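You operate a simulated robot arm through the tools that you are given. There is no shell and no other tool. Be economical: measure what you need, move in short steps, check, and stop when the job is done.

The job below is to be done with a simulated two-armed robot. You get a single attempt, and the scene is never put back.

JOB
Wipe up the spill on the short bench top with the wipe and put it back.

The check looks at the end state, three seconds after you hand in, the way a careful person would. Anything else that was tipped, shoved, dropped, spilled or broken makes it a failure.

ROBOT AND FRAMES
Two 6-joint arms with two-finger parallel grippers on one trunk, on a base that drives. Base frame: it is fixed to the floor where the robot stands at the start and does not move with it; the origin is under the middle of the robot, x ahead of it, y to its left, z up; the surface under the hand at the start is at about z = 82. Lengths are in cm, angles in degrees, forces in N, time in s.
The left shoulder is at the start at [28, 18.5, 103], the right one opposite. With the tool pointing down near the work surface each hand reaches from about 56 to 94 cm from the robot's upright axis, wherever it stands, measured 20 degrees to its own side. Payload 1.57 kg a hand.
The TCP of each hand is the grasp point between the finger pads, 3 cm short of the fingertips. In the tool frame z runs along the fingers and y along their closing line. Largest opening 8 cm; finger width 1.7, thickness 1.2; the body of the gripper, 4 by 8.2 cm, starts 8 cm behind the TCP.
Orientation is that of the tool frame in the base frame, as [roll, pitch, yaw] about the fixed x, y, z axes, in that order (R = Rz(yaw) Ry(pitch) Rx(roll)). With the fingers straight down and closing along the base's y, the tool's x points along the base's -x, its y along +y and its z along -z.

CONTROLS
- The arms move only by the tool apply_moves. It takes "left_moves", "right_moves" or both (then of equal length, played together; a hand with none holds still); each is one flat list of numbers, 7 for each row, row after row: the shift along the tool's x, y, z in cm, then the turn, a rotation vector about the tool's x, y, z in degrees, then the opening in per cent of the stroke, from 0 (shut) to 100 (fully open). In form: [dx, dy, dz, ax, ay, az, fingers, dx, dy, dz, ax, ay, az, fingers, ...]. A call has 1 to 8 rows; each row is the pose to reach, as a shift and turn from the pose commanded when the call began, along the tool's axes at that moment. Rows are played at 5 a second. More than 5 cm and 8.6 degrees between two rows, or a gripper value outside its range, and nothing of the call is played. Where a pose cannot be reached the arm comes as near as it can. A force on the tool above 40 N (or 10 N above the force at the start of the call, whichever is more), or a blocked arm, ends the call early, and 0.2 s more pass. Each finger travels about 15.3 cm/s and halts on what it meets, pressing with about 31 N; the grip force reading is that of the motor and also rises with nothing between the fingers. The clock runs only during rows and for 0.2 s after the last one: add rows that repeat a pose to give the fingers time. It gives the time, the measured TCP pose, the force on the tool (base axes), the opening and the grip force at its end, in the units of the frame above (readings bear some noise), with the torque about the TCP (base axes, N m) and any sound that the robot's microphone picked up.
- Cameras (640 x 400 px; columns grow to the right, rows downward): "scene" is now at [22.13, -3.41, 145.91]; the picture's right is [-0.47, -0.88, 0.00], its down [-0.72, 0.38, -0.58] and it looks along [0.51, -0.27, -0.82] (base axes); focal length 286 px, centre (320, 200). "left" rides on the left gripper at [7.2, 0.7, -12.2] in its tool frame; the picture's right is [-0.09, 1.00, 0.00], its down [-0.84, -0.08, -0.54] and it looks along [-0.54, -0.05, 0.84] (tool axes); focal length 238 px, centre (320, 200). "right" rides on the right gripper at [7.2, -0.7, -12.2] in its tool frame; the picture's right is [0.09, 1.00, 0.00], its down [-0.84, 0.08, -0.54] and it looks along [-0.54, 0.05, 0.84] (tool axes); focal length 238 px, centre (320, 200).
- get_image(camera): a new picture of that camera. No time passes.
- raise_lower(by): slides the trunk up (or, below 0, down) by that many cm; the arms and the scene camera ride with it, the base frame stays. It gives what a move gives, with no picture.
- roll_base(legs): drives the robot by 1 to 6 legs, each [ahead, turn to the left] in cm and degrees, along the robot's own axes; the way and the turn of a leg run together, so that a leg with both is an arc; at most 150 cm and 180 degrees a leg. The arms and the cameras ride along, it lands a little off, and it stops where it bumps. It gives what a move gives.
- pan_tilt(pan, tilt): turns the head with the scene camera to pan (to the left, within 86 degrees either way) and tilt (down, from -29 to 69), counted from straight ahead of the robot. It gives what a move gives.
- measure_at(camera, pixels): for up to 12 pixels [column, row] of the newest picture of that camera ("zoom" is the newest enlarged one), the place [x, y, z] in the base frame of the surface seen there, good to about 0.2 cm. No time passes.
- inspect(camera, box): a new picture of the part [left, top, right, bottom] of that camera's present view, enlarged. No time passes.
- hand_in(): hands the job in; it is judged then, once.

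Go step by step. Measure first, check grasps and placings, and put right what went wrong. The budget is 80 turns and 70 pictures, counting those below and the enlarged ones. Unless the task says otherwise, let go and move clear before handing in, and close with one line.

The tools are called after "Emit:" as name(argument=value, ...) on one line, values as JSON. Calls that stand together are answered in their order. apply_moves: Moves the arms, as the interface text tells. Its arguments: {"type":"object","properties":{"left_moves":{"type":"array","items":{"type":"number"}},"right_moves":{"type":"array","items":{"type":"number"}}},"required":[]} The other tools are called the same way: raise_lower (by) slides the trunk up or down; roll_base (legs) drives the base; pan_tilt (pan, tilt) turns the head that bears the scene camera; get_image (camera) takes a picture; measure_at (camera, pixels) gives the place of the surface under pixels of a picture; inspect (camera, box) takes an enlarged picture of a part of a camera's view; hand_in () hands the job in.

At the start:

```text
time: 0.0
left_tcp_pos: [56.95, -10.31, 109.84]
left_ee_rot: [-180.0, -0.1, 180.0]
left_force: [0.4, -0.5, -0.1]
left_wrist_torque: [0.01, -0.02, -0.01]
left_gripper_width: 8.0
left_finger_force: 0.1
right_tcp_pos: [36.15, -46.94, 100.38]
right_ee_rot: [179.9, 0.0, -179.9]
right_force: [-0.2, 0.1, -0.5]
right_wrist_torque: [-0.01, 0.03, 0.02]
right_gripper_width: 8.02
right_finger_force: 0.0
trunk travel left (down, up): [-72.5, 26.5]
robot x, y, heading: [0.26, -0.11, 0.1]
head pan, tilt: [-27.8, 54.9]
```

scene: 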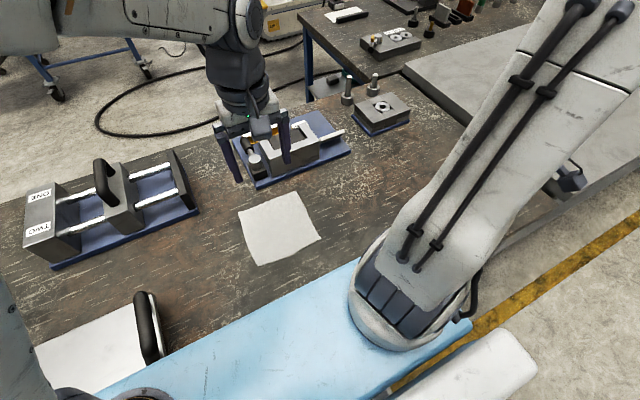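
right: 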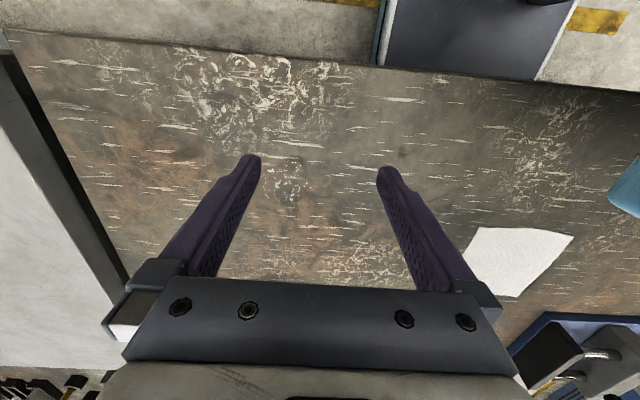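
left: 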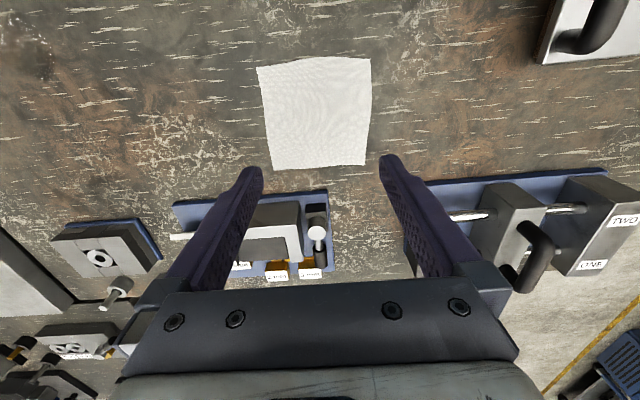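

The pictures show a white wipe on the bench (scene 280,228) and something wet-looking in the right camera near (290,180). I'll enlarge both for detail.

Emit:
inspect(camera="right", box=[150, 40, 450, 228])

Emit:
measure_at(camera="right", pixels=[[290, 180], [275, 165], [310, 175], [290, 200], [480, 228], [573, 235], [516, 297], [464, 284], [10, 35], [380, 70], [60, 150], [620, 90]])

Emit:
inspect(camera="left", box=[0, 0, 640, 400])

Emit:
measure_at(camera="left", pixels=[[257, 67], [371, 60], [365, 164], [274, 170], [315, 110], [30, 30]])

```text
2.13 times, centred on (300, 134) of right
```

zoom: 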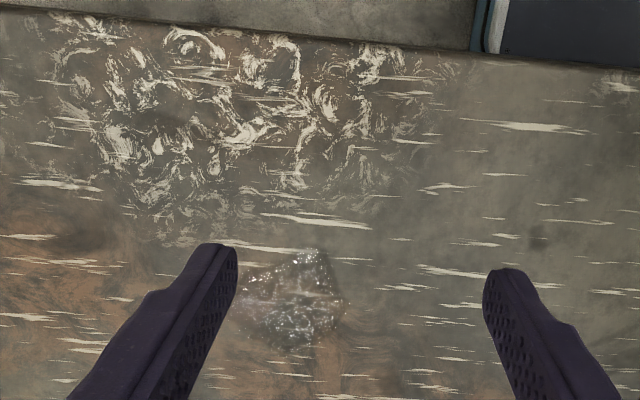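

```text
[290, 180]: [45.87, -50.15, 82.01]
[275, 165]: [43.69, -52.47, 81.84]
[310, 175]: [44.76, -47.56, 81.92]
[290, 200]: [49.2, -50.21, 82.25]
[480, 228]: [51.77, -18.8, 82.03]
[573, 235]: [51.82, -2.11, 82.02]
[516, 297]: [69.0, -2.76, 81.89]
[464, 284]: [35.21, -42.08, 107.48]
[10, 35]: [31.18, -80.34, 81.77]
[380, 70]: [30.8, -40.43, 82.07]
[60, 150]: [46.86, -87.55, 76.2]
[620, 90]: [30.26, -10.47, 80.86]
```

```text
1.00 times, centred on (320, 200) of left (not enlarged: the box is as wide or as high as the picture)
```

zoom: 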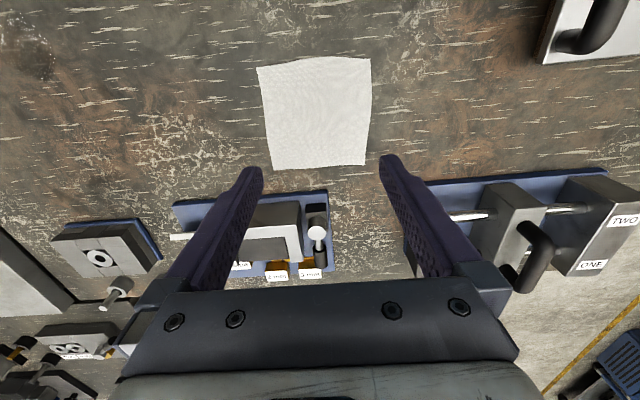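

```text
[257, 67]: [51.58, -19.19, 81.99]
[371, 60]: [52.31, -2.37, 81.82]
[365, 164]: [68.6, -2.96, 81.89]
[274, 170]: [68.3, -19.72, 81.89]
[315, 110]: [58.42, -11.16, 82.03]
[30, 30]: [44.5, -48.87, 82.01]
```

The wipe is flat, about 17 × 17 cm, centred near (60,-11), and there's a glossy patch near (45,-50). I'll look round for other benches and where the wipe belongs.

Emit:
pan_tilt(pan=-60, tilt=35)

Emit:
get_image(camera="scene")

Emit:
pan_tilt(pan=10, tilt=40)

Emit:
get_image(camera="scene")

```text
time: 1.0
left_tcp_pos: [57.0, -10.17, 109.96]
left_ee_rot: [-179.9, 0.0, 180.0]
left_force: [-0.5, 0.3, 0.1]
left_wrist_torque: [0.02, -0.01, -0.02]
left_gripper_width: 8.01
left_finger_force: 0.0
right_tcp_pos: [36.34, -46.98, 100.43]
right_ee_rot: [-180.0, 0.0, -180.0]
right_force: [-0.4, -0.3, -0.5]
right_wrist_torque: [0.02, -0.02, -0.01]
right_gripper_width: 8.01
right_finger_force: 0.1
trunk travel left (down, up): [-72.5, 26.5]
robot x, y, heading: [-0.05, 0.25, -0.1]
head pan, tilt: [-60.0, 35.0]
```

```text
64 pictures are left
```

scene: 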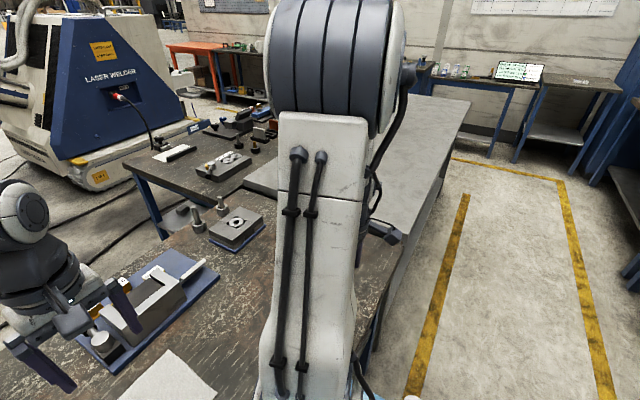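

```text
time: 2.4
left_tcp_pos: [56.94, -10.17, 109.84]
left_ee_rot: [179.9, -0.1, 180.0]
left_force: [-0.8, 0.1, 0.1]
left_wrist_torque: [0.01, 0.03, 0.01]
left_gripper_width: 7.99
left_finger_force: 0.1
right_tcp_pos: [36.2, -47.03, 100.52]
right_ee_rot: [-180.0, 0.0, -179.9]
right_force: [0.3, 0.0, -0.1]
right_wrist_torque: [-0.02, 0.01, -0.03]
right_gripper_width: 8.0
right_finger_force: 0.1
trunk travel left (down, up): [-72.5, 26.5]
robot x, y, heading: [0.02, 0.02, -0.3]
head pan, tilt: [10.0, 40.0]
```

```text
63 pictures are left
```

scene: 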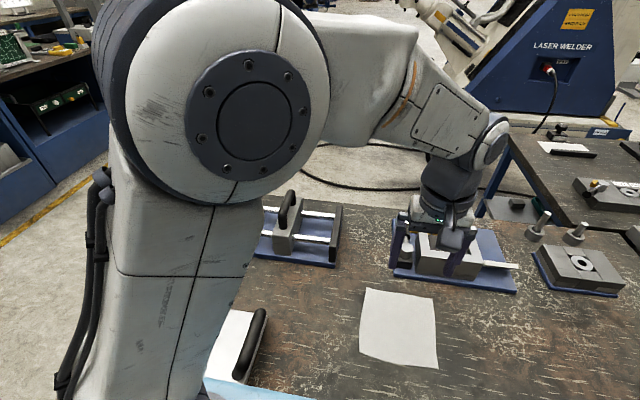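

The front bench is the short one; next to it stand a long grey bench and a back bench. I'll clear the left hand to the left and raise the right hand for a fuller view of the bench.

Emit:
apply_moves(left_moves=[0, 5, -1, 0, 0, 0, 100, 0, 10, -2, 0, 0, 0, 100, 0, 14.5, -3, 0, 0, 0, 100, 0, 19, -4, 0, 0, 0, 100, 0, 23.5, -5, 0, 0, 0, 100, 0, 28, -5, 0, 0, 0, 100, 0, 32.5, -5, 0, 0, 0, 100, 0, 37, -5, 0, 0, 0, 100], right_moves=[0, 0, -3, 0, 0, 0, 100, -2, 0, -6, 0, 0, 0, 100, -4, 0, -9, 0, 0, 0, 100, -6, 0, -12, 0, 0, 0, 100, -6, 0, -15, 0, 0, 0, 100, -6, 0, -15, 0, 0, 0, 100, -6, 0, -15, 0, 0, 0, 100, -6, 0, -15, 0, 0, 0, 100])

Emit:
get_image(camera="right")

Emit:
get_image(camera="scene")

```text
refused: row 1 steps farther than a row can; nothing moved
```

```text
62 pictures are left
```

right: 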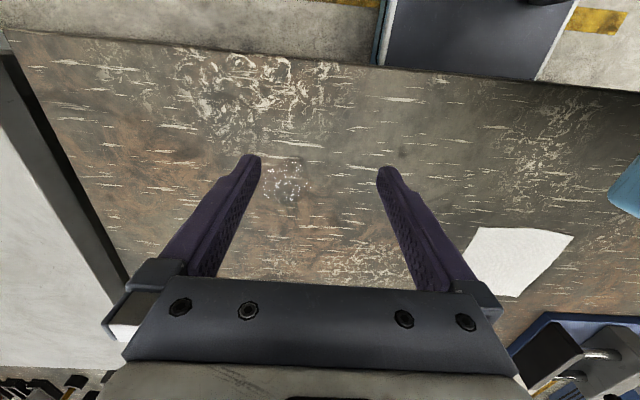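

```text
61 pictures are left
```

scene: 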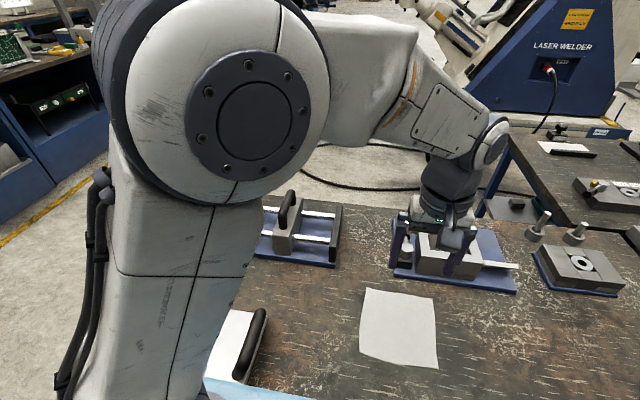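

The step was a hair over 5 cm, so I'll shorten the steps.

Emit:
apply_moves(left_moves=[0, 4.5, -1, 0, 0, 0, 100, 0, 9, -2, 0, 0, 0, 100, 0, 13.5, -3, 0, 0, 0, 100, 0, 18, -4, 0, 0, 0, 100, 0, 22.5, -5, 0, 0, 0, 100, 0, 27, -5, 0, 0, 0, 100, 0, 31.5, -5, 0, 0, 0, 100, 0, 36, -5, 0, 0, 0, 100], right_moves=[0, 0, -3, 0, 0, 0, 100, -2, 0, -6, 0, 0, 0, 100, -4, 0, -9, 0, 0, 0, 100, -6, 0, -12, 0, 0, 0, 100, -6, 0, -15, 0, 0, 0, 100, -6, 0, -15, 0, 0, 0, 100, -6, 0, -15, 0, 0, 0, 100, -6, 0, -15, 0, 0, 0, 100])

Emit:
get_image(camera="right")

Emit:
get_image(camera="left")

```text
time: 4.2
left_tcp_pos: [57.19, 25.95, 114.93]
left_ee_rot: [-180.0, 0.0, 179.9]
left_force: [0.1, -0.1, -0.4]
left_wrist_torque: [0.03, 0.01, 0.01]
left_gripper_width: 8.03
left_finger_force: 0.1
right_tcp_pos: [42.27, -46.96, 115.6]
right_ee_rot: [-180.0, 0.0, 179.9]
right_force: [0.4, -0.5, -0.2]
right_wrist_torque: [-0.03, 0.03, 0.0]
right_gripper_width: 8.02
right_finger_force: 0.0
trunk travel left (down, up): [-72.5, 26.5]
robot x, y, heading: [0.12, 0.3, 0.1]
head pan, tilt: [10.0, 40.0]
```

```text
60 pictures are left
```

right: 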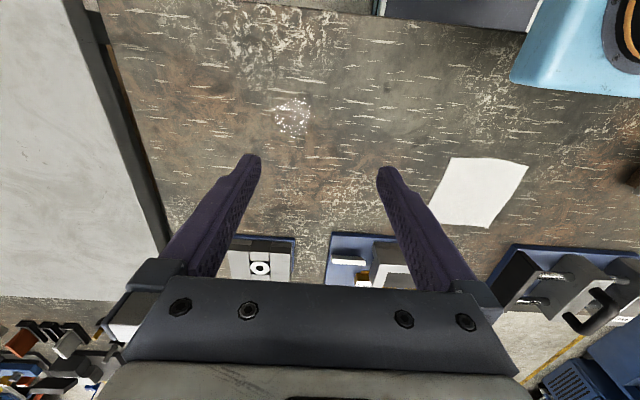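

```text
59 pictures are left
```

left: 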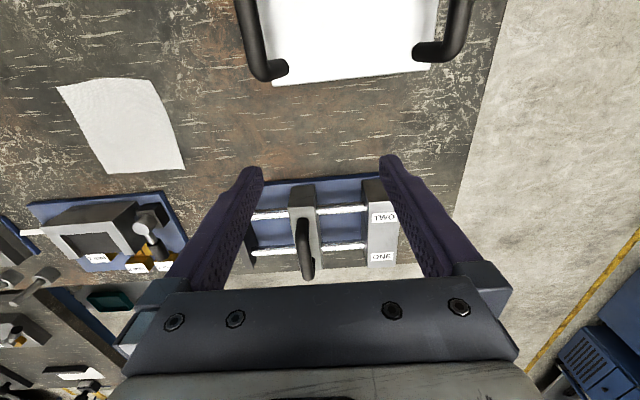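

Emit:
inspect(camera="right", box=[200, 50, 400, 175])

Emit:
measure_at(camera="zoom", pixels=[[245, 170], [290, 145], [345, 155], [355, 210], [340, 265], [290, 280], [235, 260], [295, 210]])

Emit:
measure_at(camera="right", pixels=[[450, 157], [528, 166], [488, 228], [430, 216], [250, 240], [385, 240], [295, 240], [340, 235], [110, 50], [150, 220], [520, 85], [638, 160]])

```text
3.20 times, centred on (300, 112) of right
```

zoom: 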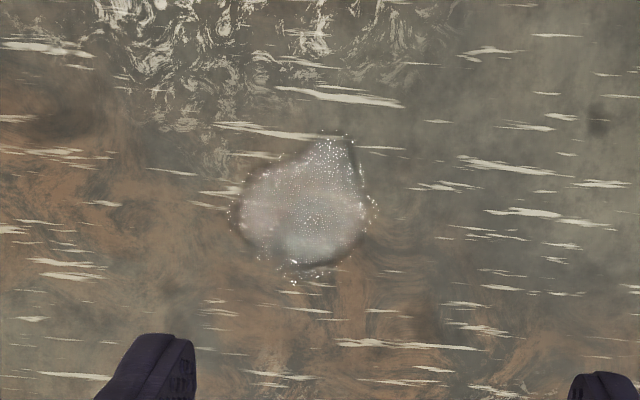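

```text
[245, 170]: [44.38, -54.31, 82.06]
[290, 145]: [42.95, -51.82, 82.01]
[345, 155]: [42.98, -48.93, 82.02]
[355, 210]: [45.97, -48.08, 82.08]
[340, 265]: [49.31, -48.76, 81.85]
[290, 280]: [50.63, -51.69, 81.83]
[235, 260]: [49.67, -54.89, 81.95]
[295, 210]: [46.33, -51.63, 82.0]
```

```text
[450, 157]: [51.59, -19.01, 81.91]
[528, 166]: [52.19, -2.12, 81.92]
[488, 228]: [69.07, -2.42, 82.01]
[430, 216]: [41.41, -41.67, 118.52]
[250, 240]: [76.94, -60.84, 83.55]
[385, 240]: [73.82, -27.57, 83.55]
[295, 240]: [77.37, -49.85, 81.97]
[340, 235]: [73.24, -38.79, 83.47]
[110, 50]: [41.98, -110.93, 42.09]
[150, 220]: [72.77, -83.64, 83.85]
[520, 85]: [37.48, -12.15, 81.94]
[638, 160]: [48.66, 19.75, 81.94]
```

The spill is the glossy puddle centred at about (46.3,-51.3) and roughly 8 cm across. The wipe is centred at (60.3,-10.8). I'll move the right hand over the wipe.

Emit:
apply_moves(right_moves=[-2.2, 4.4, 0, 0, 0, 0, 100, -4.4, 8.8, 0, 0, 0, 0, 100, -6.6, 13.2, 0, 0, 0, 0, 100, -8.8, 17.6, 0, 0, 0, 0, 100, -11, 22, 0, 0, 0, 0, 100, -13.2, 26.4, 0, 0, 0, 0, 100, -15.5, 30.8, 0, 0, 0, 0, 100, -17.7, 35.2, 0, 0, 0, 0, 100])

Emit:
apply_moves(right_moves=[-0.2, 0.5, 5, 0, 0, 0, 80, -0.3, 0.9, 9.9, 0, 0, 0, 70, -0.3, 0.9, 14.5, 0, 0, 0, 60, -0.3, 0.9, 19, 0, 0, 0, 60, -0.3, 0.9, 23, 0, 0, 0, 60, -0.3, 0.9, 27, 0, 0, 0, 60, -0.3, 0.9, 27, 0, 0, 0, 60])

Emit:
get_image(camera="right")

```text
time: 6.0
left_tcp_pos: [57.04, 26.07, 115.05]
left_ee_rot: [-180.0, 0.0, 180.0]
left_force: [0.4, 0.1, -0.5]
left_wrist_torque: [0.04, -0.03, -0.02]
left_gripper_width: 8.03
left_finger_force: 0.0
right_tcp_pos: [59.74, -11.74, 115.57]
right_ee_rot: [179.9, 0.0, 180.0]
right_force: [0.7, 0.4, 0.3]
right_wrist_torque: [0.0, 0.0, 0.03]
right_gripper_width: 7.98
right_finger_force: 0.0
trunk travel left (down, up): [-72.5, 26.5]
robot x, y, heading: [0.1, 0.09, -0.0]
head pan, tilt: [10.0, 40.0]
```

```text
refused: row 1 steps farther than a row can; nothing moved
```

```text
57 pictures are left
```

right: 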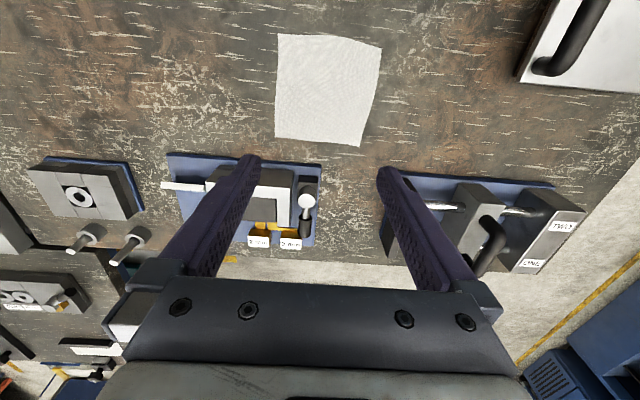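

The wipe is clear ahead of the hand. I'll descend to just above it with smaller steps.

Emit:
apply_moves(right_moves=[-0.2, 0.5, 4.5, 0, 0, 0, 80, -0.3, 0.9, 9, 0, 0, 0, 70, -0.3, 0.9, 13.5, 0, 0, 0, 60, -0.3, 0.9, 18, 0, 0, 0, 60, -0.3, 0.9, 22.5, 0, 0, 0, 60, -0.3, 0.9, 27, 0, 0, 0, 60, -0.3, 0.9, 28.5, 0, 0, 0, 60, -0.3, 0.9, 28.5, 0, 0, 0, 60])

Emit:
get_image(camera="right")

```text
time: 7.8
left_tcp_pos: [57.31, 25.86, 115.03]
left_ee_rot: [179.9, 0.0, 180.0]
left_force: [0.2, 1.0, 0.5]
left_wrist_torque: [0.0, 0.0, -0.04]
left_gripper_width: 7.99
left_finger_force: 0.1
right_tcp_pos: [60.23, -10.84, 86.99]
right_ee_rot: [-179.9, 0.0, 180.0]
right_force: [-0.4, 0.3, 0.1]
right_wrist_torque: [0.0, 0.03, 0.01]
right_gripper_width: 4.8
right_finger_force: 0.0
trunk travel left (down, up): [-72.5, 26.5]
robot x, y, heading: [0.14, 0.12, -0.1]
head pan, tilt: [10.0, 40.0]
```

```text
56 pictures are left
```

right: 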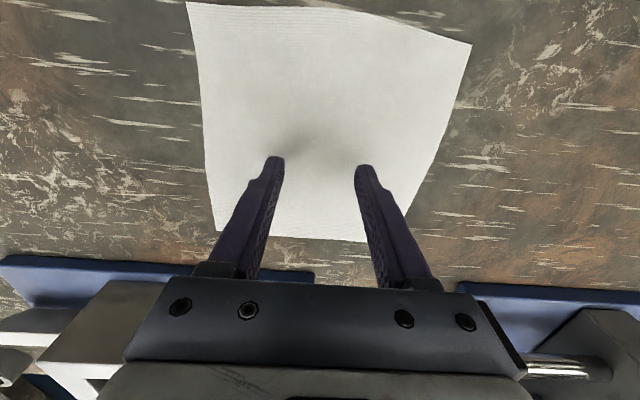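

The fingertips are 2 cm above the cloth. I'll touch down lightly and close.

Emit:
apply_moves(right_moves=[0, 0, 1.0, 0, 0, 0, 60, 0, 0, 1.8, 0, 0, 0, 60, 0, 0, 2.1, 0, 0, 0, 60, 0, 0, 2.1, 0, 0, 0, 40, 0, 0, 2.1, 0, 0, 0, 20, 0, 0, 2.1, 0, 0, 0, 0, 0, 0, 2.1, 0, 0, 0, 0, 0, 0, 2.1, 0, 0, 0, 0])

Emit:
get_image(camera="right")

```text
time: 9.6
left_tcp_pos: [57.02, 25.89, 114.96]
left_ee_rot: [-179.9, 0.0, -180.0]
left_force: [0.2, -0.9, 0.2]
left_wrist_torque: [-0.02, 0.02, 0.04]
left_gripper_width: 7.99
left_finger_force: 0.0
right_tcp_pos: [60.32, -10.82, 85.11]
right_ee_rot: [180.0, 0.2, 180.0]
right_force: [3.1, -0.5, 38.2]
right_wrist_torque: [-0.01, -0.03, 0.0]
right_gripper_width: 0.24
right_finger_force: 23.7
trunk travel left (down, up): [-72.5, 26.5]
robot x, y, heading: [-0.4, 0.09, -0.0]
head pan, tilt: [10.0, 40.0]
```

```text
55 pictures are left
```

right: 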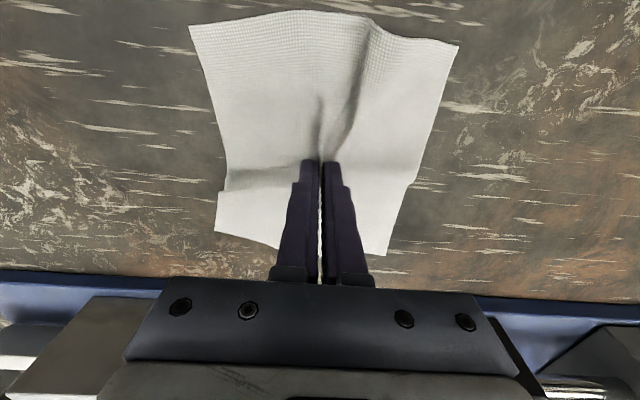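

The cloth rucked between the fingers (width 0.24). I'll lift and check.

Emit:
apply_moves(right_moves=[0, 0, -1, 0, 0, 0, 0, 0, 0, -3, 0, 0, 0, 0, 0, 0, -6, 0, 0, 0, 0, 0, 0, -10, 0, 0, 0, 0, 0, 0, -14, 0, 0, 0, 0, 0, 0, -17, 0, 0, 0, 0, 0, 0, -17, 0, 0, 0, 0])

Emit:
get_image(camera="right")

```text
time: 11.2
left_tcp_pos: [57.17, 25.85, 114.93]
left_ee_rot: [-179.9, 0.0, 179.9]
left_force: [-0.3, 0.0, 1.1]
left_wrist_torque: [-0.02, -0.01, -0.06]
left_gripper_width: 7.99
left_finger_force: 0.1
right_tcp_pos: [60.34, -10.93, 102.13]
right_ee_rot: [180.0, 0.1, -179.9]
right_force: [0.1, -0.4, 0.5]
right_wrist_torque: [-0.01, -0.03, -0.02]
right_gripper_width: 0.23
right_finger_force: 24.0
trunk travel left (down, up): [-72.5, 26.5]
robot x, y, heading: [0.09, -0.2, -0.3]
head pan, tilt: [10.0, 40.0]
```

```text
54 pictures are left
```

right: 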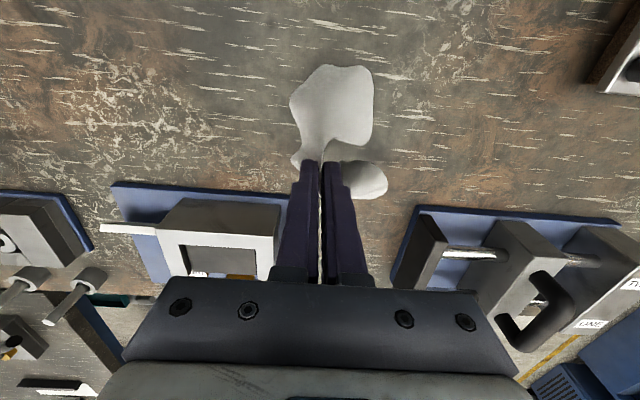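

The wipe is held. I'll carry it to the spill at height.

Emit:
apply_moves(right_moves=[1.5, -4.5, 0, 0, 0, 0, 0, 3, -9, 0, 0, 0, 0, 0, 4.5, -13.5, 0, 0, 0, 0, 0, 6, -18, 0, 0, 0, 0, 0, 7.5, -22.5, 0, 0, 0, 0, 0, 9, -27, 0, 0, 0, 0, 0, 10.5, -31.5, 0, 0, 0, 0, 0, 12, -36, 0, 0, 0, 0, 0])

Emit:
apply_moves(right_moves=[1.9, -4.3, 0, 0, 0, 0, 0, 1.9, -4.3, 4, 0, 0, 0, 0, 1.9, -4.3, 8, 0, 0, 0, 0, 1.9, -4.3, 12, 0, 0, 0, 0, 1.9, -4.3, 14, 0, 0, 0, 0, 1.9, -4.3, 15.5, 0, 0, 0, 0, 1.9, -4.3, 16, 0, 0, 0, 0])

Emit:
get_image(camera="right")

```text
time: 13.0
left_tcp_pos: [57.11, 26.01, 114.97]
left_ee_rot: [180.0, 0.0, -180.0]
left_force: [-0.3, -0.2, -0.3]
left_wrist_torque: [-0.05, 0.02, 0.05]
left_gripper_width: 7.98
left_finger_force: 0.1
right_tcp_pos: [48.1, -46.82, 101.83]
right_ee_rot: [180.0, 0.0, -179.8]
right_force: [0.9, 0.6, 0.0]
right_wrist_torque: [-0.01, 0.03, 0.0]
right_gripper_width: 0.23
right_finger_force: 23.4
trunk travel left (down, up): [-72.5, 26.5]
robot x, y, heading: [-0.07, -0.39, -0.1]
head pan, tilt: [10.0, 40.0]
```

```text
time: 14.6
left_tcp_pos: [57.14, 25.96, 114.93]
left_ee_rot: [-180.0, 0.1, 180.0]
left_force: [-0.1, 0.2, -0.4]
left_wrist_torque: [-0.01, -0.02, -0.02]
left_gripper_width: 8.01
left_finger_force: 0.2
right_tcp_pos: [46.41, -51.11, 85.95]
right_ee_rot: [180.0, 0.0, -180.0]
right_force: [0.5, 0.2, 0.6]
right_wrist_torque: [0.02, 0.02, -0.05]
right_gripper_width: 0.22
right_finger_force: 24.0
trunk travel left (down, up): [-72.5, 26.5]
robot x, y, heading: [0.06, -0.07, -0.0]
head pan, tilt: [10.0, 40.0]
```

```text
53 pictures are left
```

right: 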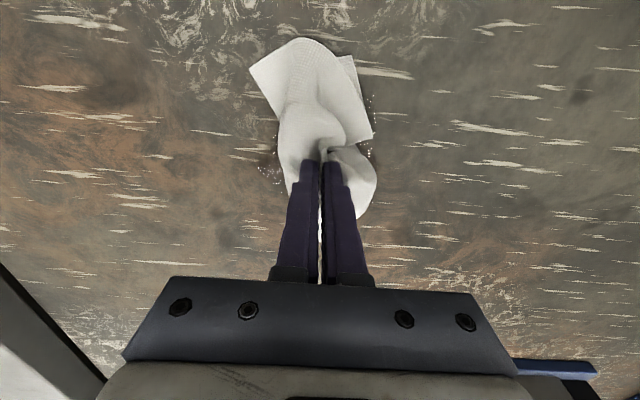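

The wipe touches the spill. I'll press slightly and wipe round the edge inward.

Emit:
apply_moves(right_moves=[4.5, 0, 0, 0, 0, 0, 0, 4.5, 0, 0.7, 0, 0, 0, 0, 3, 3.5, 0.7, 0, 0, 0, 0, 0, 4.5, 0.7, 0, 0, 0, 0, -3.2, 3.2, 0.7, 0, 0, 0, 0, -4.5, 0, 0.7, 0, 0, 0, 0, -3.2, -3.5, 0.7, 0, 0, 0, 0, 0, -4.5, 0.7, 0, 0, 0, 0])

Emit:
apply_moves(right_moves=[3, 1, 0, 0, 0, 0, 0, 2, 3.5, 0, 0, 0, 0, 0, 2, 7, 0, 0, 0, 0, 0, -1, 7, 0, 0, 0, 0, 0, -2, 4, 0, 0, 0, 0, 0, -1, 2, 0, 0, 0, 0, 0, 1, 4, 0, 0, 0, 0, 0, 0, 4.5, 0, 0, 0, 0, 0])

Emit:
apply_moves(right_moves=[0, 0, -4, 0, 0, 0, 0, 0, 0, -8, 0, 0, 0, 0, 0, 0, -12, 0, 0, 0, 0, 0, 0, -16, 0, 0, 0, 0, 0, 0, -16, 0, 0, 0, 0])

Emit:
get_image(camera="right")

```text
time: 16.4
left_tcp_pos: [57.19, 25.98, 115.0]
left_ee_rot: [180.0, 0.0, 180.0]
left_force: [0.2, 0.3, -0.1]
left_wrist_torque: [0.0, 0.06, 0.01]
left_gripper_width: 7.99
left_finger_force: 0.1
right_tcp_pos: [46.35, -55.64, 85.23]
right_ee_rot: [-179.8, 0.0, -179.9]
right_force: [2.9, -0.1, 18.4]
right_wrist_torque: [-0.1, -0.1, 0.03]
right_gripper_width: 0.24
right_finger_force: 23.6
trunk travel left (down, up): [-72.5, 26.5]
robot x, y, heading: [0.15, -0.08, -0.1]
head pan, tilt: [10.0, 40.0]
```

```text
time: 18.2
left_tcp_pos: [57.09, 25.85, 115.09]
left_ee_rot: [-179.9, 0.0, 179.8]
left_force: [0.0, 1.1, -0.4]
left_wrist_torque: [0.0, 0.02, 0.03]
left_gripper_width: 7.99
left_finger_force: 0.0
right_tcp_pos: [46.31, -51.15, 85.26]
right_ee_rot: [-179.9, 0.0, 180.0]
right_force: [-7.8, -5.7, 32.4]
right_wrist_torque: [-0.31, 0.18, -0.06]
right_gripper_width: 0.19
right_finger_force: 23.2
trunk travel left (down, up): [-72.5, 26.5]
robot x, y, heading: [-0.11, -0.11, -0.1]
head pan, tilt: [10.0, 40.0]
```

```text
time: 19.4
left_tcp_pos: [56.99, 25.81, 115.0]
left_ee_rot: [180.0, 0.0, 179.9]
left_force: [0.0, 0.7, 0.7]
left_wrist_torque: [-0.01, 0.0, -0.02]
left_gripper_width: 7.99
left_finger_force: 0.2
right_tcp_pos: [46.2, -51.21, 101.36]
right_ee_rot: [-180.0, 0.1, 180.0]
right_force: [-1.0, 0.4, 0.1]
right_wrist_torque: [-0.03, 0.02, -0.03]
right_gripper_width: 0.21
right_finger_force: 23.9
trunk travel left (down, up): [-72.5, 26.5]
robot x, y, heading: [0.03, -0.01, 0.2]
head pan, tilt: [10.0, 40.0]
```

```text
52 pictures are left
```

right: 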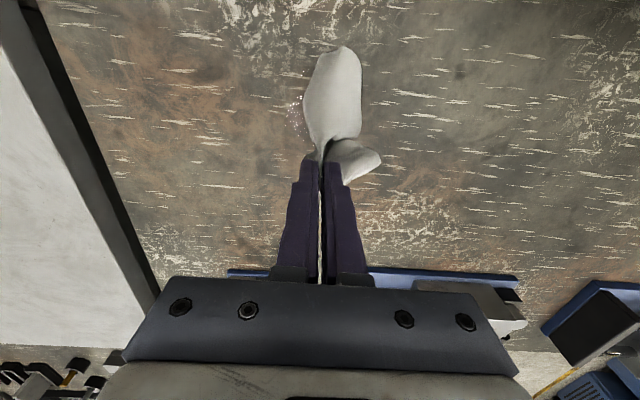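

There are still sparkles at about (297,110), partly hidden by the cloth. I'll shift the hand aside to view the spot.

Emit:
apply_moves(right_moves=[-1, 4, -1, 0, 0, 0, 0, -2, 8, -2, 0, 0, 0, 0, -3, 12, -3, 0, 0, 0, 0, -3, 12, -3, 0, 0, 0, 0])

Emit:
inspect(camera="right", box=[130, 20, 330, 145])

Emit:
measure_at(camera="zoom", pixels=[[320, 200], [100, 100], [500, 100], [320, 350]])

```text
time: 20.4
left_tcp_pos: [57.14, 25.96, 115.03]
left_ee_rot: [-180.0, 0.0, -180.0]
left_force: [0.4, -0.5, -0.4]
left_wrist_torque: [0.0, 0.0, 0.02]
left_gripper_width: 7.99
left_finger_force: 0.0
right_tcp_pos: [49.44, -39.15, 104.02]
right_ee_rot: [180.0, 0.0, 180.0]
right_force: [0.1, 0.3, -0.1]
right_wrist_torque: [-0.01, 0.0, 0.0]
right_gripper_width: 0.24
right_finger_force: 23.7
trunk travel left (down, up): [-72.5, 26.5]
robot x, y, heading: [0.12, -0.15, 0.0]
head pan, tilt: [10.0, 40.0]
```

```text
3.20 times, centred on (230, 82) of right
```

zoom: 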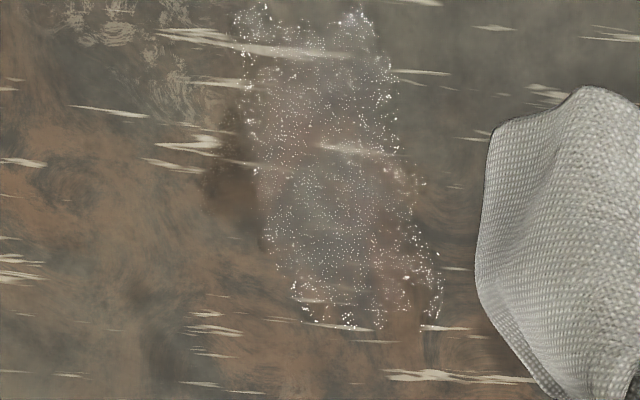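

```text
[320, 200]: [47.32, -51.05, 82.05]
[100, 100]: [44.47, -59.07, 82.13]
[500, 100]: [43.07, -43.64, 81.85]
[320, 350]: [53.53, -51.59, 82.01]
```

The puddle is thinner but has been smeared to x≈39–53, y≈-55…-46. I'll now use strokes from outside inward, lifting between strokes, starting from the far side.

Emit:
apply_moves(right_moves=[-3, -3.5, 0, 0, 0, 0, 0, -5.5, -7.5, 0, 0, 0, 0, 0, -6.6, -11, 1.5, 0, 0, 0, 0, -6.6, -11, 6, 0, 0, 0, 0, -6.6, -11, 10.5, 0, 0, 0, 0, -6.6, -11, 15, 0, 0, 0, 0, -6.6, -11, 18.8, 0, 0, 0, 0])

Emit:
apply_moves(right_moves=[3, 0, 0, 0, 0, 0, 0, 6, 0, 0, 0, 0, 0, 0, 9.5, 0, 0, 0, 0, 0, 0, 9.5, 0, -4, 0, 0, 0, 0, 14, 0, -4, 0, 0, 0, 0, 18.5, 0, -4, 0, 0, 0, 0, 18.5, 0, 0, 0, 0, 0, 0, 14, 0, 0, 0, 0, 0, 0])

Emit:
apply_moves(right_moves=[-4.5, 0, 0, 0, 0, 0, 0, -4.5, 0, -4, 0, 0, 0, 0, -4.5, 4, -4, 0, 0, 0, 0, -4.5, 6, -2, 0, 0, 0, 0, -4.5, 6, 0, 0, 0, 0, 0, -4.5, 2.5, 0, 0, 0, 0, 0, -4.5, -1, 0, 0, 0, 0, 0, -4.5, -1, -4, 0, 0, 0, 0])

Emit:
apply_moves(right_moves=[-0.5, 4, -4, 0, 0, 0, 0, -1, 8, -7, 0, 0, 0, 0, -2, 12, -11, 0, 0, 0, 0, -3, 13, -15, 0, 0, 0, 0, -3, 13, -15, 0, 0, 0, 0])

Emit:
inspect(camera="right", box=[130, 20, 330, 145])

```text
time: 22.0
left_tcp_pos: [56.97, 26.01, 115.04]
left_ee_rot: [-180.0, 0.0, -180.0]
left_force: [0.4, 0.3, 0.8]
left_wrist_torque: [0.0, -0.05, -0.02]
left_gripper_width: 7.98
left_finger_force: 0.2
right_tcp_pos: [56.0, -50.05, 85.51]
right_ee_rot: [-179.8, 0.2, 180.0]
right_force: [-3.7, 3.8, 24.7]
right_wrist_torque: [0.03, 0.12, -0.05]
right_gripper_width: 0.22
right_finger_force: 24.2
trunk travel left (down, up): [-72.5, 26.5]
robot x, y, heading: [-0.21, -0.33, 0.2]
head pan, tilt: [10.0, 40.0]
```

```text
time: 23.8
left_tcp_pos: [57.03, 25.88, 115.07]
left_ee_rot: [180.0, 0.1, -180.0]
left_force: [-1.7, 0.2, 0.5]
left_wrist_torque: [0.01, -0.04, -0.01]
left_gripper_width: 8.02
left_finger_force: 0.1
right_tcp_pos: [41.91, -49.97, 85.54]
right_ee_rot: [-179.9, 0.0, 180.0]
right_force: [-1.4, 0.8, 15.5]
right_wrist_torque: [0.01, -0.08, -0.04]
right_gripper_width: 0.24
right_finger_force: 23.8
trunk travel left (down, up): [-72.5, 26.5]
robot x, y, heading: [-0.21, -0.27, 0.2]
head pan, tilt: [10.0, 40.0]
```

```text
time: 25.6
left_tcp_pos: [57.12, 25.86, 115.02]
left_ee_rot: [-180.0, 0.0, 179.9]
left_force: [0.0, -0.6, 0.6]
left_wrist_torque: [0.0, 0.0, -0.03]
left_gripper_width: 8.01
left_finger_force: 0.1
right_tcp_pos: [46.6, -51.18, 89.35]
right_ee_rot: [179.9, 0.0, 180.0]
right_force: [0.3, 0.8, -0.6]
right_wrist_torque: [0.06, 0.03, -0.03]
right_gripper_width: 0.22
right_finger_force: 23.4
trunk travel left (down, up): [-72.5, 26.5]
robot x, y, heading: [-0.12, -0.04, 0.1]
head pan, tilt: [10.0, 40.0]
```

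```text
refused: row 1 steps farther than a row can; nothing moved
```

```text
3.20 times, centred on (230, 82) of right
```

zoom: 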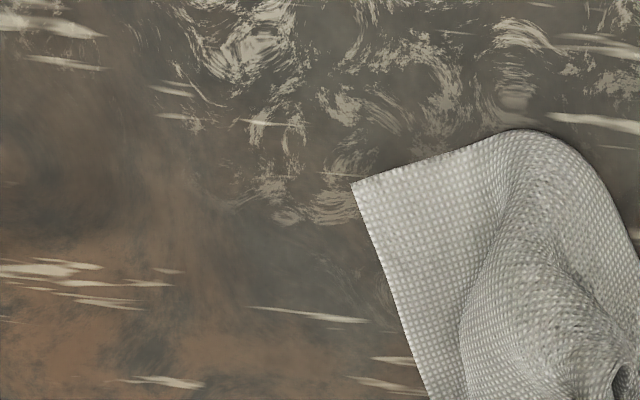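

I'll move aside and look at the spot.

Emit:
apply_moves(right_moves=[-0.5, 3, -3.5, 0, 0, 0, 0, -1, 6, -7, 0, 0, 0, 0, -2, 9, -10.5, 0, 0, 0, 0, -3, 12, -14, 0, 0, 0, 0, -3, 12, -15, 0, 0, 0, 0, -3, 12, -15, 0, 0, 0, 0])

Emit:
inspect(camera="right", box=[130, 20, 330, 145])

```text
time: 27.0
left_tcp_pos: [57.14, 25.81, 115.0]
left_ee_rot: [-179.9, 0.0, -179.9]
left_force: [-0.1, -0.6, 0.0]
left_wrist_torque: [-0.03, -0.01, 0.03]
left_gripper_width: 8.01
left_finger_force: 0.0
right_tcp_pos: [49.42, -39.38, 104.34]
right_ee_rot: [180.0, 0.0, -180.0]
right_force: [0.1, 0.4, -0.1]
right_wrist_torque: [0.02, 0.0, 0.03]
right_gripper_width: 0.19
right_finger_force: 23.6
trunk travel left (down, up): [-72.5, 26.5]
robot x, y, heading: [0.16, 0.12, -0.1]
head pan, tilt: [10.0, 40.0]
```

```text
3.20 times, centred on (230, 82) of right
```

zoom: 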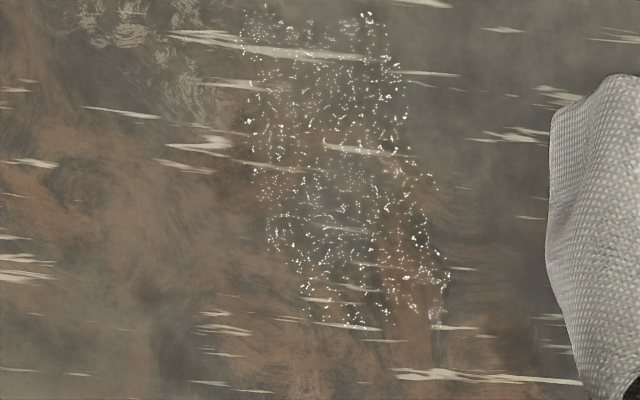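

The wetness is much thinner, with only droplets left. Contact soaks it up, so I'll raster the patch with more passes.

Emit:
apply_moves(right_moves=[-1.5, -4, 1, 0, 0, 0, 0, -3, -8, 2, 0, 0, 0, 0, -4.5, -12, 4, 0, 0, 0, 0, -4.6, -13.6, 8, 0, 0, 0, 0, -4.6, -13.6, 12.5, 0, 0, 0, 0, -4.6, -13.6, 16, 0, 0, 0, 0, -4.6, -13.6, 19, 0, 0, 0, 0])

Emit:
apply_moves(right_moves=[3.5, 0, 0, 0, 0, 0, 0, 7, 0, 0, 0, 0, 0, 0, 10.5, 0, 0, 0, 0, 0, 0, 14.5, 0, 0, 0, 0, 0, 0, 14.5, 2.3, 0, 0, 0, 0, 0, 10.5, 2.3, 0, 0, 0, 0, 0, 7, 2.3, 0, 0, 0, 0, 0, 3.5, 2.3, 0, 0, 0, 0, 0])

Emit:
apply_moves(right_moves=[-3.5, 0, 0, 0, 0, 0, 0, -3.5, 2.3, 0, 0, 0, 0, 0, 0, 2.3, 0, 0, 0, 0, 0, 3.5, 2.3, 0, 0, 0, 0, 0, 7, 2.3, 0, 0, 0, 0, 0, 11, 2.3, 0, 0, 0, 0, 0, 11, 4.6, 0, 0, 0, 0, 0, 7, 4.6, 0, 0, 0, 0, 0])

Emit:
apply_moves(right_moves=[-3.5, 0, 0, 0, 0, 0, 0, -7, 0, 0, 0, 0, 0, 0, -10.5, 0, 0, 0, 0, 0, 0, -10.5, -3, 0, 0, 0, 0, 0, -7, -3, 0, 0, 0, 0, 0, -3.5, -3, 0, 0, 0, 0, 0, 0, -3, 0, 0, 0, 0, 0, 4, -3, 0, 0, 0, 0, 0])

Emit:
apply_moves(right_moves=[-1, 1, -4.5, 0, 0, 0, 0, -3, 3, -8, 0, 0, 0, 0, -6, 6, -10, 0, 0, 0, 0, -8, 8.5, -13, 0, 0, 0, 0, -10, 11, -16, 0, 0, 0, 0, -11, 11, -19, 0, 0, 0, 0, -11, 11, -19, 0, 0, 0, 0])

Emit:
inspect(camera="right", box=[130, 20, 330, 145])

```text
time: 28.6
left_tcp_pos: [57.11, 25.99, 115.04]
left_ee_rot: [180.0, 0.0, -179.9]
left_force: [-0.4, -0.8, -0.5]
left_wrist_torque: [0.01, -0.01, -0.02]
left_gripper_width: 7.99
left_finger_force: 0.2
right_tcp_pos: [53.97, -52.72, 85.59]
right_ee_rot: [-179.8, 0.1, -179.9]
right_force: [-1.6, 2.1, 13.6]
right_wrist_torque: [0.0, -0.02, 0.0]
right_gripper_width: 0.22
right_finger_force: 24.1
trunk travel left (down, up): [-72.5, 26.5]
robot x, y, heading: [0.12, -0.14, -0.2]
head pan, tilt: [10.0, 40.0]
```

```text
time: 29.9
left_tcp_pos: [57.11, 25.97, 115.01]
left_ee_rot: [179.9, 0.0, 179.8]
left_force: [-0.8, 0.0, -0.3]
left_wrist_torque: [0.01, -0.03, 0.01]
left_gripper_width: 8.01
left_finger_force: 0.0
right_tcp_pos: [40.75, -50.56, 85.53]
right_ee_rot: [-180.0, 0.0, 180.0]
right_force: [1.0, 4.4, 26.7]
right_wrist_torque: [0.08, -0.12, 0.04]
right_gripper_width: 0.23
right_finger_force: 23.2
trunk travel left (down, up): [-72.5, 26.5]
robot x, y, heading: [-0.11, -0.02, -0.2]
head pan, tilt: [10.0, 40.0]
stopped in row 6 (right hand): the force on the tool passed its limit at 42 N (the readings are from after the stop); the commanded pose is now the measured one
```

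```text
time: 31.7
left_tcp_pos: [57.1, 25.87, 114.91]
left_ee_rot: [180.0, -0.1, 179.9]
left_force: [-0.6, -0.1, 0.1]
left_wrist_torque: [0.04, -0.04, 0.01]
left_gripper_width: 7.98
left_finger_force: 0.0
right_tcp_pos: [33.8, -45.57, 85.45]
right_ee_rot: [179.6, 0.0, 179.8]
right_force: [-7.3, 3.8, 33.5]
right_wrist_torque: [-0.06, 0.13, -0.02]
right_gripper_width: 0.22
right_finger_force: 24.1
trunk travel left (down, up): [-72.5, 26.5]
robot x, y, heading: [0.14, 0.19, -0.1]
head pan, tilt: [10.0, 40.0]
```

```text
time: 33.4
left_tcp_pos: [57.02, 25.86, 114.99]
left_ee_rot: [-179.9, 0.0, 179.9]
left_force: [0.4, 0.5, -1.0]
left_wrist_torque: [0.01, 0.02, 0.04]
left_gripper_width: 7.98
left_finger_force: 0.1
right_tcp_pos: [33.95, -48.9, 85.46]
right_ee_rot: [-179.8, 0.1, 179.8]
right_force: [-6.5, 2.4, 26.1]
right_wrist_torque: [-0.05, 0.11, -0.03]
right_gripper_width: 0.23
right_finger_force: 23.5
trunk travel left (down, up): [-72.5, 26.5]
robot x, y, heading: [-0.14, -0.16, 0.2]
head pan, tilt: [10.0, 40.0]
stopped in row 8 (right hand): the force on the tool passed its limit at 44 N (the readings are from after the stop); the commanded pose is now the measured one
```

```text
time: 35.0
left_tcp_pos: [57.1, 25.76, 115.01]
left_ee_rot: [-179.9, -0.1, -180.0]
left_force: [-0.2, 0.7, -1.4]
left_wrist_torque: [-0.03, 0.0, 0.0]
left_gripper_width: 7.97
left_finger_force: 0.1
right_tcp_pos: [44.99, -38.12, 104.37]
right_ee_rot: [-180.0, -0.1, 179.9]
right_force: [-0.7, 0.4, -0.8]
right_wrist_torque: [0.01, -0.02, 0.03]
right_gripper_width: 0.2
right_finger_force: 23.4
trunk travel left (down, up): [-72.5, 26.5]
robot x, y, heading: [0.2, 0.14, 0.1]
head pan, tilt: [10.0, 40.0]
```

```text
3.20 times, centred on (230, 82) of right
```

zoom: 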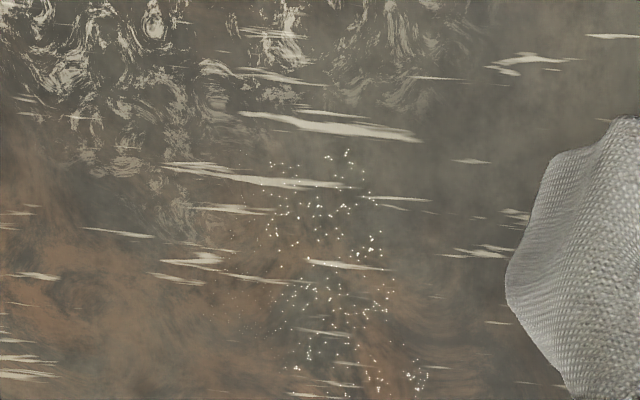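

Only a few droplets are left. I'll measure their extent.

Emit:
measure_at(camera="zoom", pixels=[[265, 160], [350, 155], [390, 240], [425, 380], [295, 370], [260, 240]])

```text
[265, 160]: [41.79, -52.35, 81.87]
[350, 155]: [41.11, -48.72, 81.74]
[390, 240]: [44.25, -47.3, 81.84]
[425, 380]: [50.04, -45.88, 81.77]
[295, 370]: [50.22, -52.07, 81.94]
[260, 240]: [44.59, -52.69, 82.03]
```

Droplets lie at x 41–52, y -52.7…-45.5. I'll raster again a little more lightly.

Emit:
apply_moves(right_moves=[-2, -4, 0, 0, 0, 0, 0, -4, -8, 1, 0, 0, 0, 0, -6, -12, 2, 0, 0, 0, 0, -8.5, -14.4, 5, 0, 0, 0, 0, -8.5, -14.4, 9.5, 0, 0, 0, 0, -8.5, -14.4, 14, 0, 0, 0, 0, -8.5, -14.4, 18.7, 0, 0, 0, 0])

Emit:
apply_moves(right_moves=[3.5, 0, 0, 0, 0, 0, 0, 7, 0, 0, 0, 0, 0, 0, 10.5, 0, 0, 0, 0, 0, 0, 14, 0, 0, 0, 0, 0, 0, 14, 2, 0, 0, 0, 0, 0, 10.5, 2, 0, 0, 0, 0, 0, 7, 2, 0, 0, 0, 0, 0, 3.5, 2, 0, 0, 0, 0, 0])

```text
time: 36.5
left_tcp_pos: [57.06, 25.93, 115.04]
left_ee_rot: [180.0, 0.0, 179.9]
left_force: [-1.0, 0.7, 1.0]
left_wrist_torque: [-0.02, -0.02, 0.0]
left_gripper_width: 7.98
left_finger_force: 0.0
right_tcp_pos: [53.42, -52.52, 85.86]
right_ee_rot: [-180.0, 0.0, 179.8]
right_force: [-0.2, 1.2, 2.7]
right_wrist_torque: [0.02, -0.01, 0.0]
right_gripper_width: 0.23
right_finger_force: 23.6
trunk travel left (down, up): [-72.5, 26.5]
robot x, y, heading: [-0.23, -0.29, -0.2]
head pan, tilt: [10.0, 40.0]
```

```text
time: 38.4
left_tcp_pos: [57.01, 25.84, 115.02]
left_ee_rot: [-180.0, 0.1, 179.9]
left_force: [-0.3, -0.5, 0.8]
left_wrist_torque: [-0.02, -0.04, 0.01]
left_gripper_width: 8.0
left_finger_force: 0.0
right_tcp_pos: [49.8, -50.63, 85.55]
right_ee_rot: [-179.9, 0.0, 179.9]
right_force: [-2.0, 0.0, 8.8]
right_wrist_torque: [-0.03, 0.05, -0.01]
right_gripper_width: 0.23
right_finger_force: 24.3
trunk travel left (down, up): [-72.5, 26.5]
robot x, y, heading: [0.06, -0.03, -0.6]
head pan, tilt: [10.0, 40.0]
```

Emit:
apply_moves(right_moves=[-3.5, 0, 0, 0, 0, 0, 0, -3.5, 2, 0.1, 0, 0, 0, 0, 0, 2, 0.1, 0, 0, 0, 0, 3.5, 2, 0.1, 0, 0, 0, 0, 7, 2, 0.1, 0, 0, 0, 0, 10, 2, 0.1, 0, 0, 0, 0, 10, 4.5, 0.1, 0, 0, 0, 0, 7, 4.5, 0.1, 0, 0, 0, 0])

Emit:
apply_moves(right_moves=[-3.5, 0, 0, 0, 0, 0, 0, -7, 0, 0, 0, 0, 0, 0, -10, 0, 0, 0, 0, 0, 0, -9, -3, 0, 0, 0, 0, 0, -6, -4, 0, 0, 0, 0, 0, -3, -4, 0, 0, 0, 0, 0, 0, -4, 0, 0, 0, 0, 0])

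```text
time: 40.1
left_tcp_pos: [57.07, 25.86, 115.01]
left_ee_rot: [180.0, 0.0, 179.9]
left_force: [0.4, 0.1, -0.2]
left_wrist_torque: [-0.01, -0.04, -0.01]
left_gripper_width: 7.98
left_finger_force: 0.1
right_tcp_pos: [42.66, -46.01, 85.6]
right_ee_rot: [-180.0, -0.1, 179.8]
right_force: [-1.4, 1.1, 5.2]
right_wrist_torque: [-0.06, 0.02, 0.01]
right_gripper_width: 0.21
right_finger_force: 23.6
trunk travel left (down, up): [-72.5, 26.5]
robot x, y, heading: [-0.03, 0.02, -0.3]
head pan, tilt: [10.0, 40.0]
```

```text
time: 41.8
left_tcp_pos: [57.19, 25.86, 114.85]
left_ee_rot: [180.0, 0.0, -180.0]
left_force: [-0.4, 0.6, 0.5]
left_wrist_torque: [0.0, 0.02, -0.02]
left_gripper_width: 8.0
left_finger_force: 0.0
right_tcp_pos: [42.69, -50.06, 85.67]
right_ee_rot: [-179.9, -0.1, 179.9]
right_force: [1.2, 0.1, 1.5]
right_wrist_torque: [-0.01, -0.02, -0.01]
right_gripper_width: 0.23
right_finger_force: 23.9
trunk travel left (down, up): [-72.5, 26.5]
robot x, y, heading: [-0.15, -0.02, -0.1]
head pan, tilt: [10.0, 40.0]
```

Now I'll lift aside to check.

Emit:
apply_moves(right_moves=[-1, 1, -4.5, 0, 0, 0, 0, -3, 3, -8, 0, 0, 0, 0, -5, 6, -11, 0, 0, 0, 0, -6, 9, -14.5, 0, 0, 0, 0, -7, 12.5, -17, 0, 0, 0, 0, -7, 13, -19, 0, 0, 0, 0, -7, 13, -19, 0, 0, 0, 0])

Emit:
inspect(camera="right", box=[130, 10, 330, 135])

Emit:
measure_at(camera="zoom", pixels=[[320, 100], [320, 200], [320, 300], [200, 200], [440, 200]])

```text
time: 43.4
left_tcp_pos: [57.14, 25.78, 114.9]
left_ee_rot: [179.9, 0.1, -180.0]
left_force: [0.6, 0.3, 0.1]
left_wrist_torque: [0.02, -0.02, 0.0]
left_gripper_width: 7.98
left_finger_force: 0.0
right_tcp_pos: [49.82, -37.07, 104.31]
right_ee_rot: [-179.8, -0.1, 180.0]
right_force: [-0.4, 0.6, -0.1]
right_wrist_torque: [0.0, 0.01, -0.02]
right_gripper_width: 0.23
right_finger_force: 23.8
trunk travel left (down, up): [-72.5, 26.5]
robot x, y, heading: [-0.13, -0.09, -0.0]
head pan, tilt: [10.0, 40.0]
```

```text
3.20 times, centred on (230, 72) of right
```

zoom: 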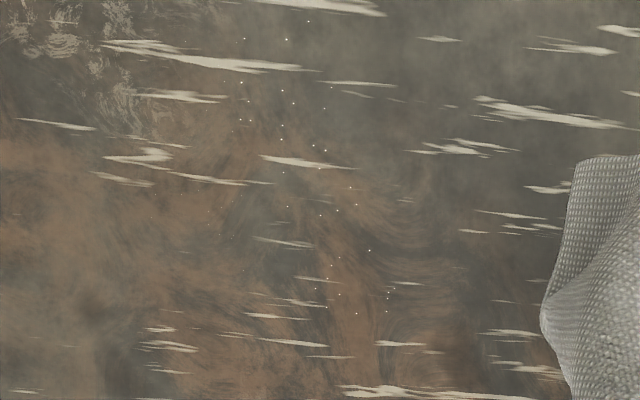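

```text
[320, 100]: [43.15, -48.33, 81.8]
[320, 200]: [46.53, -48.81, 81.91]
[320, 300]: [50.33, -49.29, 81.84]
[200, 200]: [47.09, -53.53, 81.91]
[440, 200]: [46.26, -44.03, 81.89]
```

Only pin-prick droplets remain. One more raster should finish it.

Emit:
apply_moves(right_moves=[-1, -4, 1, 0, 0, 0, 0, -2, -8, 3, 0, 0, 0, 0, -3, -12, 4, 0, 0, 0, 0, -3.5, -15, 7, 0, 0, 0, 0, -3.5, -15, 11, 0, 0, 0, 0, -3.5, -15, 15.3, 0, 0, 0, 0, -3.5, -15, 18.8, 0, 0, 0, 0])

Emit:
apply_moves(right_moves=[3.5, 0, 0, 0, 0, 0, 0, 7, 0, 0, 0, 0, 0, 0, 10.5, 0, 0, 0, 0, 0, 0, 14, 0, 0, 0, 0, 0, 0, 14, 2, 0, 0, 0, 0, 0, 10.5, 2, 0, 0, 0, 0, 0, 7, 2, 0, 0, 0, 0, 0, 3.5, 2, 0, 0, 0, 0, 0])

Emit:
apply_moves(right_moves=[-3.5, 0, 0, 0, 0, 0, 0, -3.5, 2, 0.1, 0, 0, 0, 0, 0, 2, 0.1, 0, 0, 0, 0, 3.5, 2, 0.1, 0, 0, 0, 0, 7, 2, 0.1, 0, 0, 0, 0, 10.5, 2, 0.1, 0, 0, 0, 0, 10.5, 4, 0.1, 0, 0, 0, 0, 7, 4, 0.1, 0, 0, 0, 0])

```text
time: 45.0
left_tcp_pos: [57.13, 25.87, 115.03]
left_ee_rot: [180.0, 0.0, 180.0]
left_force: [0.1, 0.2, -0.3]
left_wrist_torque: [-0.05, -0.05, 0.04]
left_gripper_width: 8.01
left_finger_force: 0.1
right_tcp_pos: [53.36, -52.0, 85.61]
right_ee_rot: [-179.7, 0.1, 179.9]
right_force: [-1.6, 0.6, 13.9]
right_wrist_torque: [-0.06, 0.0, -0.02]
right_gripper_width: 0.18
right_finger_force: 23.3
trunk travel left (down, up): [-72.5, 26.5]
robot x, y, heading: [0.18, -0.1, -0.1]
head pan, tilt: [10.0, 40.0]
```

```text
time: 46.8
left_tcp_pos: [57.17, 25.84, 115.02]
left_ee_rot: [180.0, 0.0, 180.0]
left_force: [0.6, -1.1, -0.7]
left_wrist_torque: [-0.03, 0.01, 0.02]
left_gripper_width: 8.02
left_finger_force: 0.0
right_tcp_pos: [49.94, -49.82, 85.69]
right_ee_rot: [-179.9, -0.1, 179.9]
right_force: [-0.9, -0.1, 4.7]
right_wrist_torque: [0.02, 0.04, 0.02]
right_gripper_width: 0.21
right_finger_force: 23.6
trunk travel left (down, up): [-72.5, 26.5]
robot x, y, heading: [-0.28, 0.04, -0.0]
head pan, tilt: [10.0, 40.0]
```

```text
time: 48.5
left_tcp_pos: [57.13, 25.9, 114.94]
left_ee_rot: [179.9, -0.1, 180.0]
left_force: [-0.1, -0.6, -0.4]
left_wrist_torque: [0.01, -0.02, 0.03]
left_gripper_width: 7.98
left_finger_force: 0.0
right_tcp_pos: [42.96, -45.99, 85.6]
right_ee_rot: [-179.9, -0.1, 179.9]
right_force: [-0.6, 0.0, 5.3]
right_wrist_torque: [-0.02, 0.02, 0.0]
right_gripper_width: 0.21
right_finger_force: 23.9
trunk travel left (down, up): [-72.5, 26.5]
robot x, y, heading: [0.58, 0.11, 0.0]
head pan, tilt: [10.0, 40.0]
```

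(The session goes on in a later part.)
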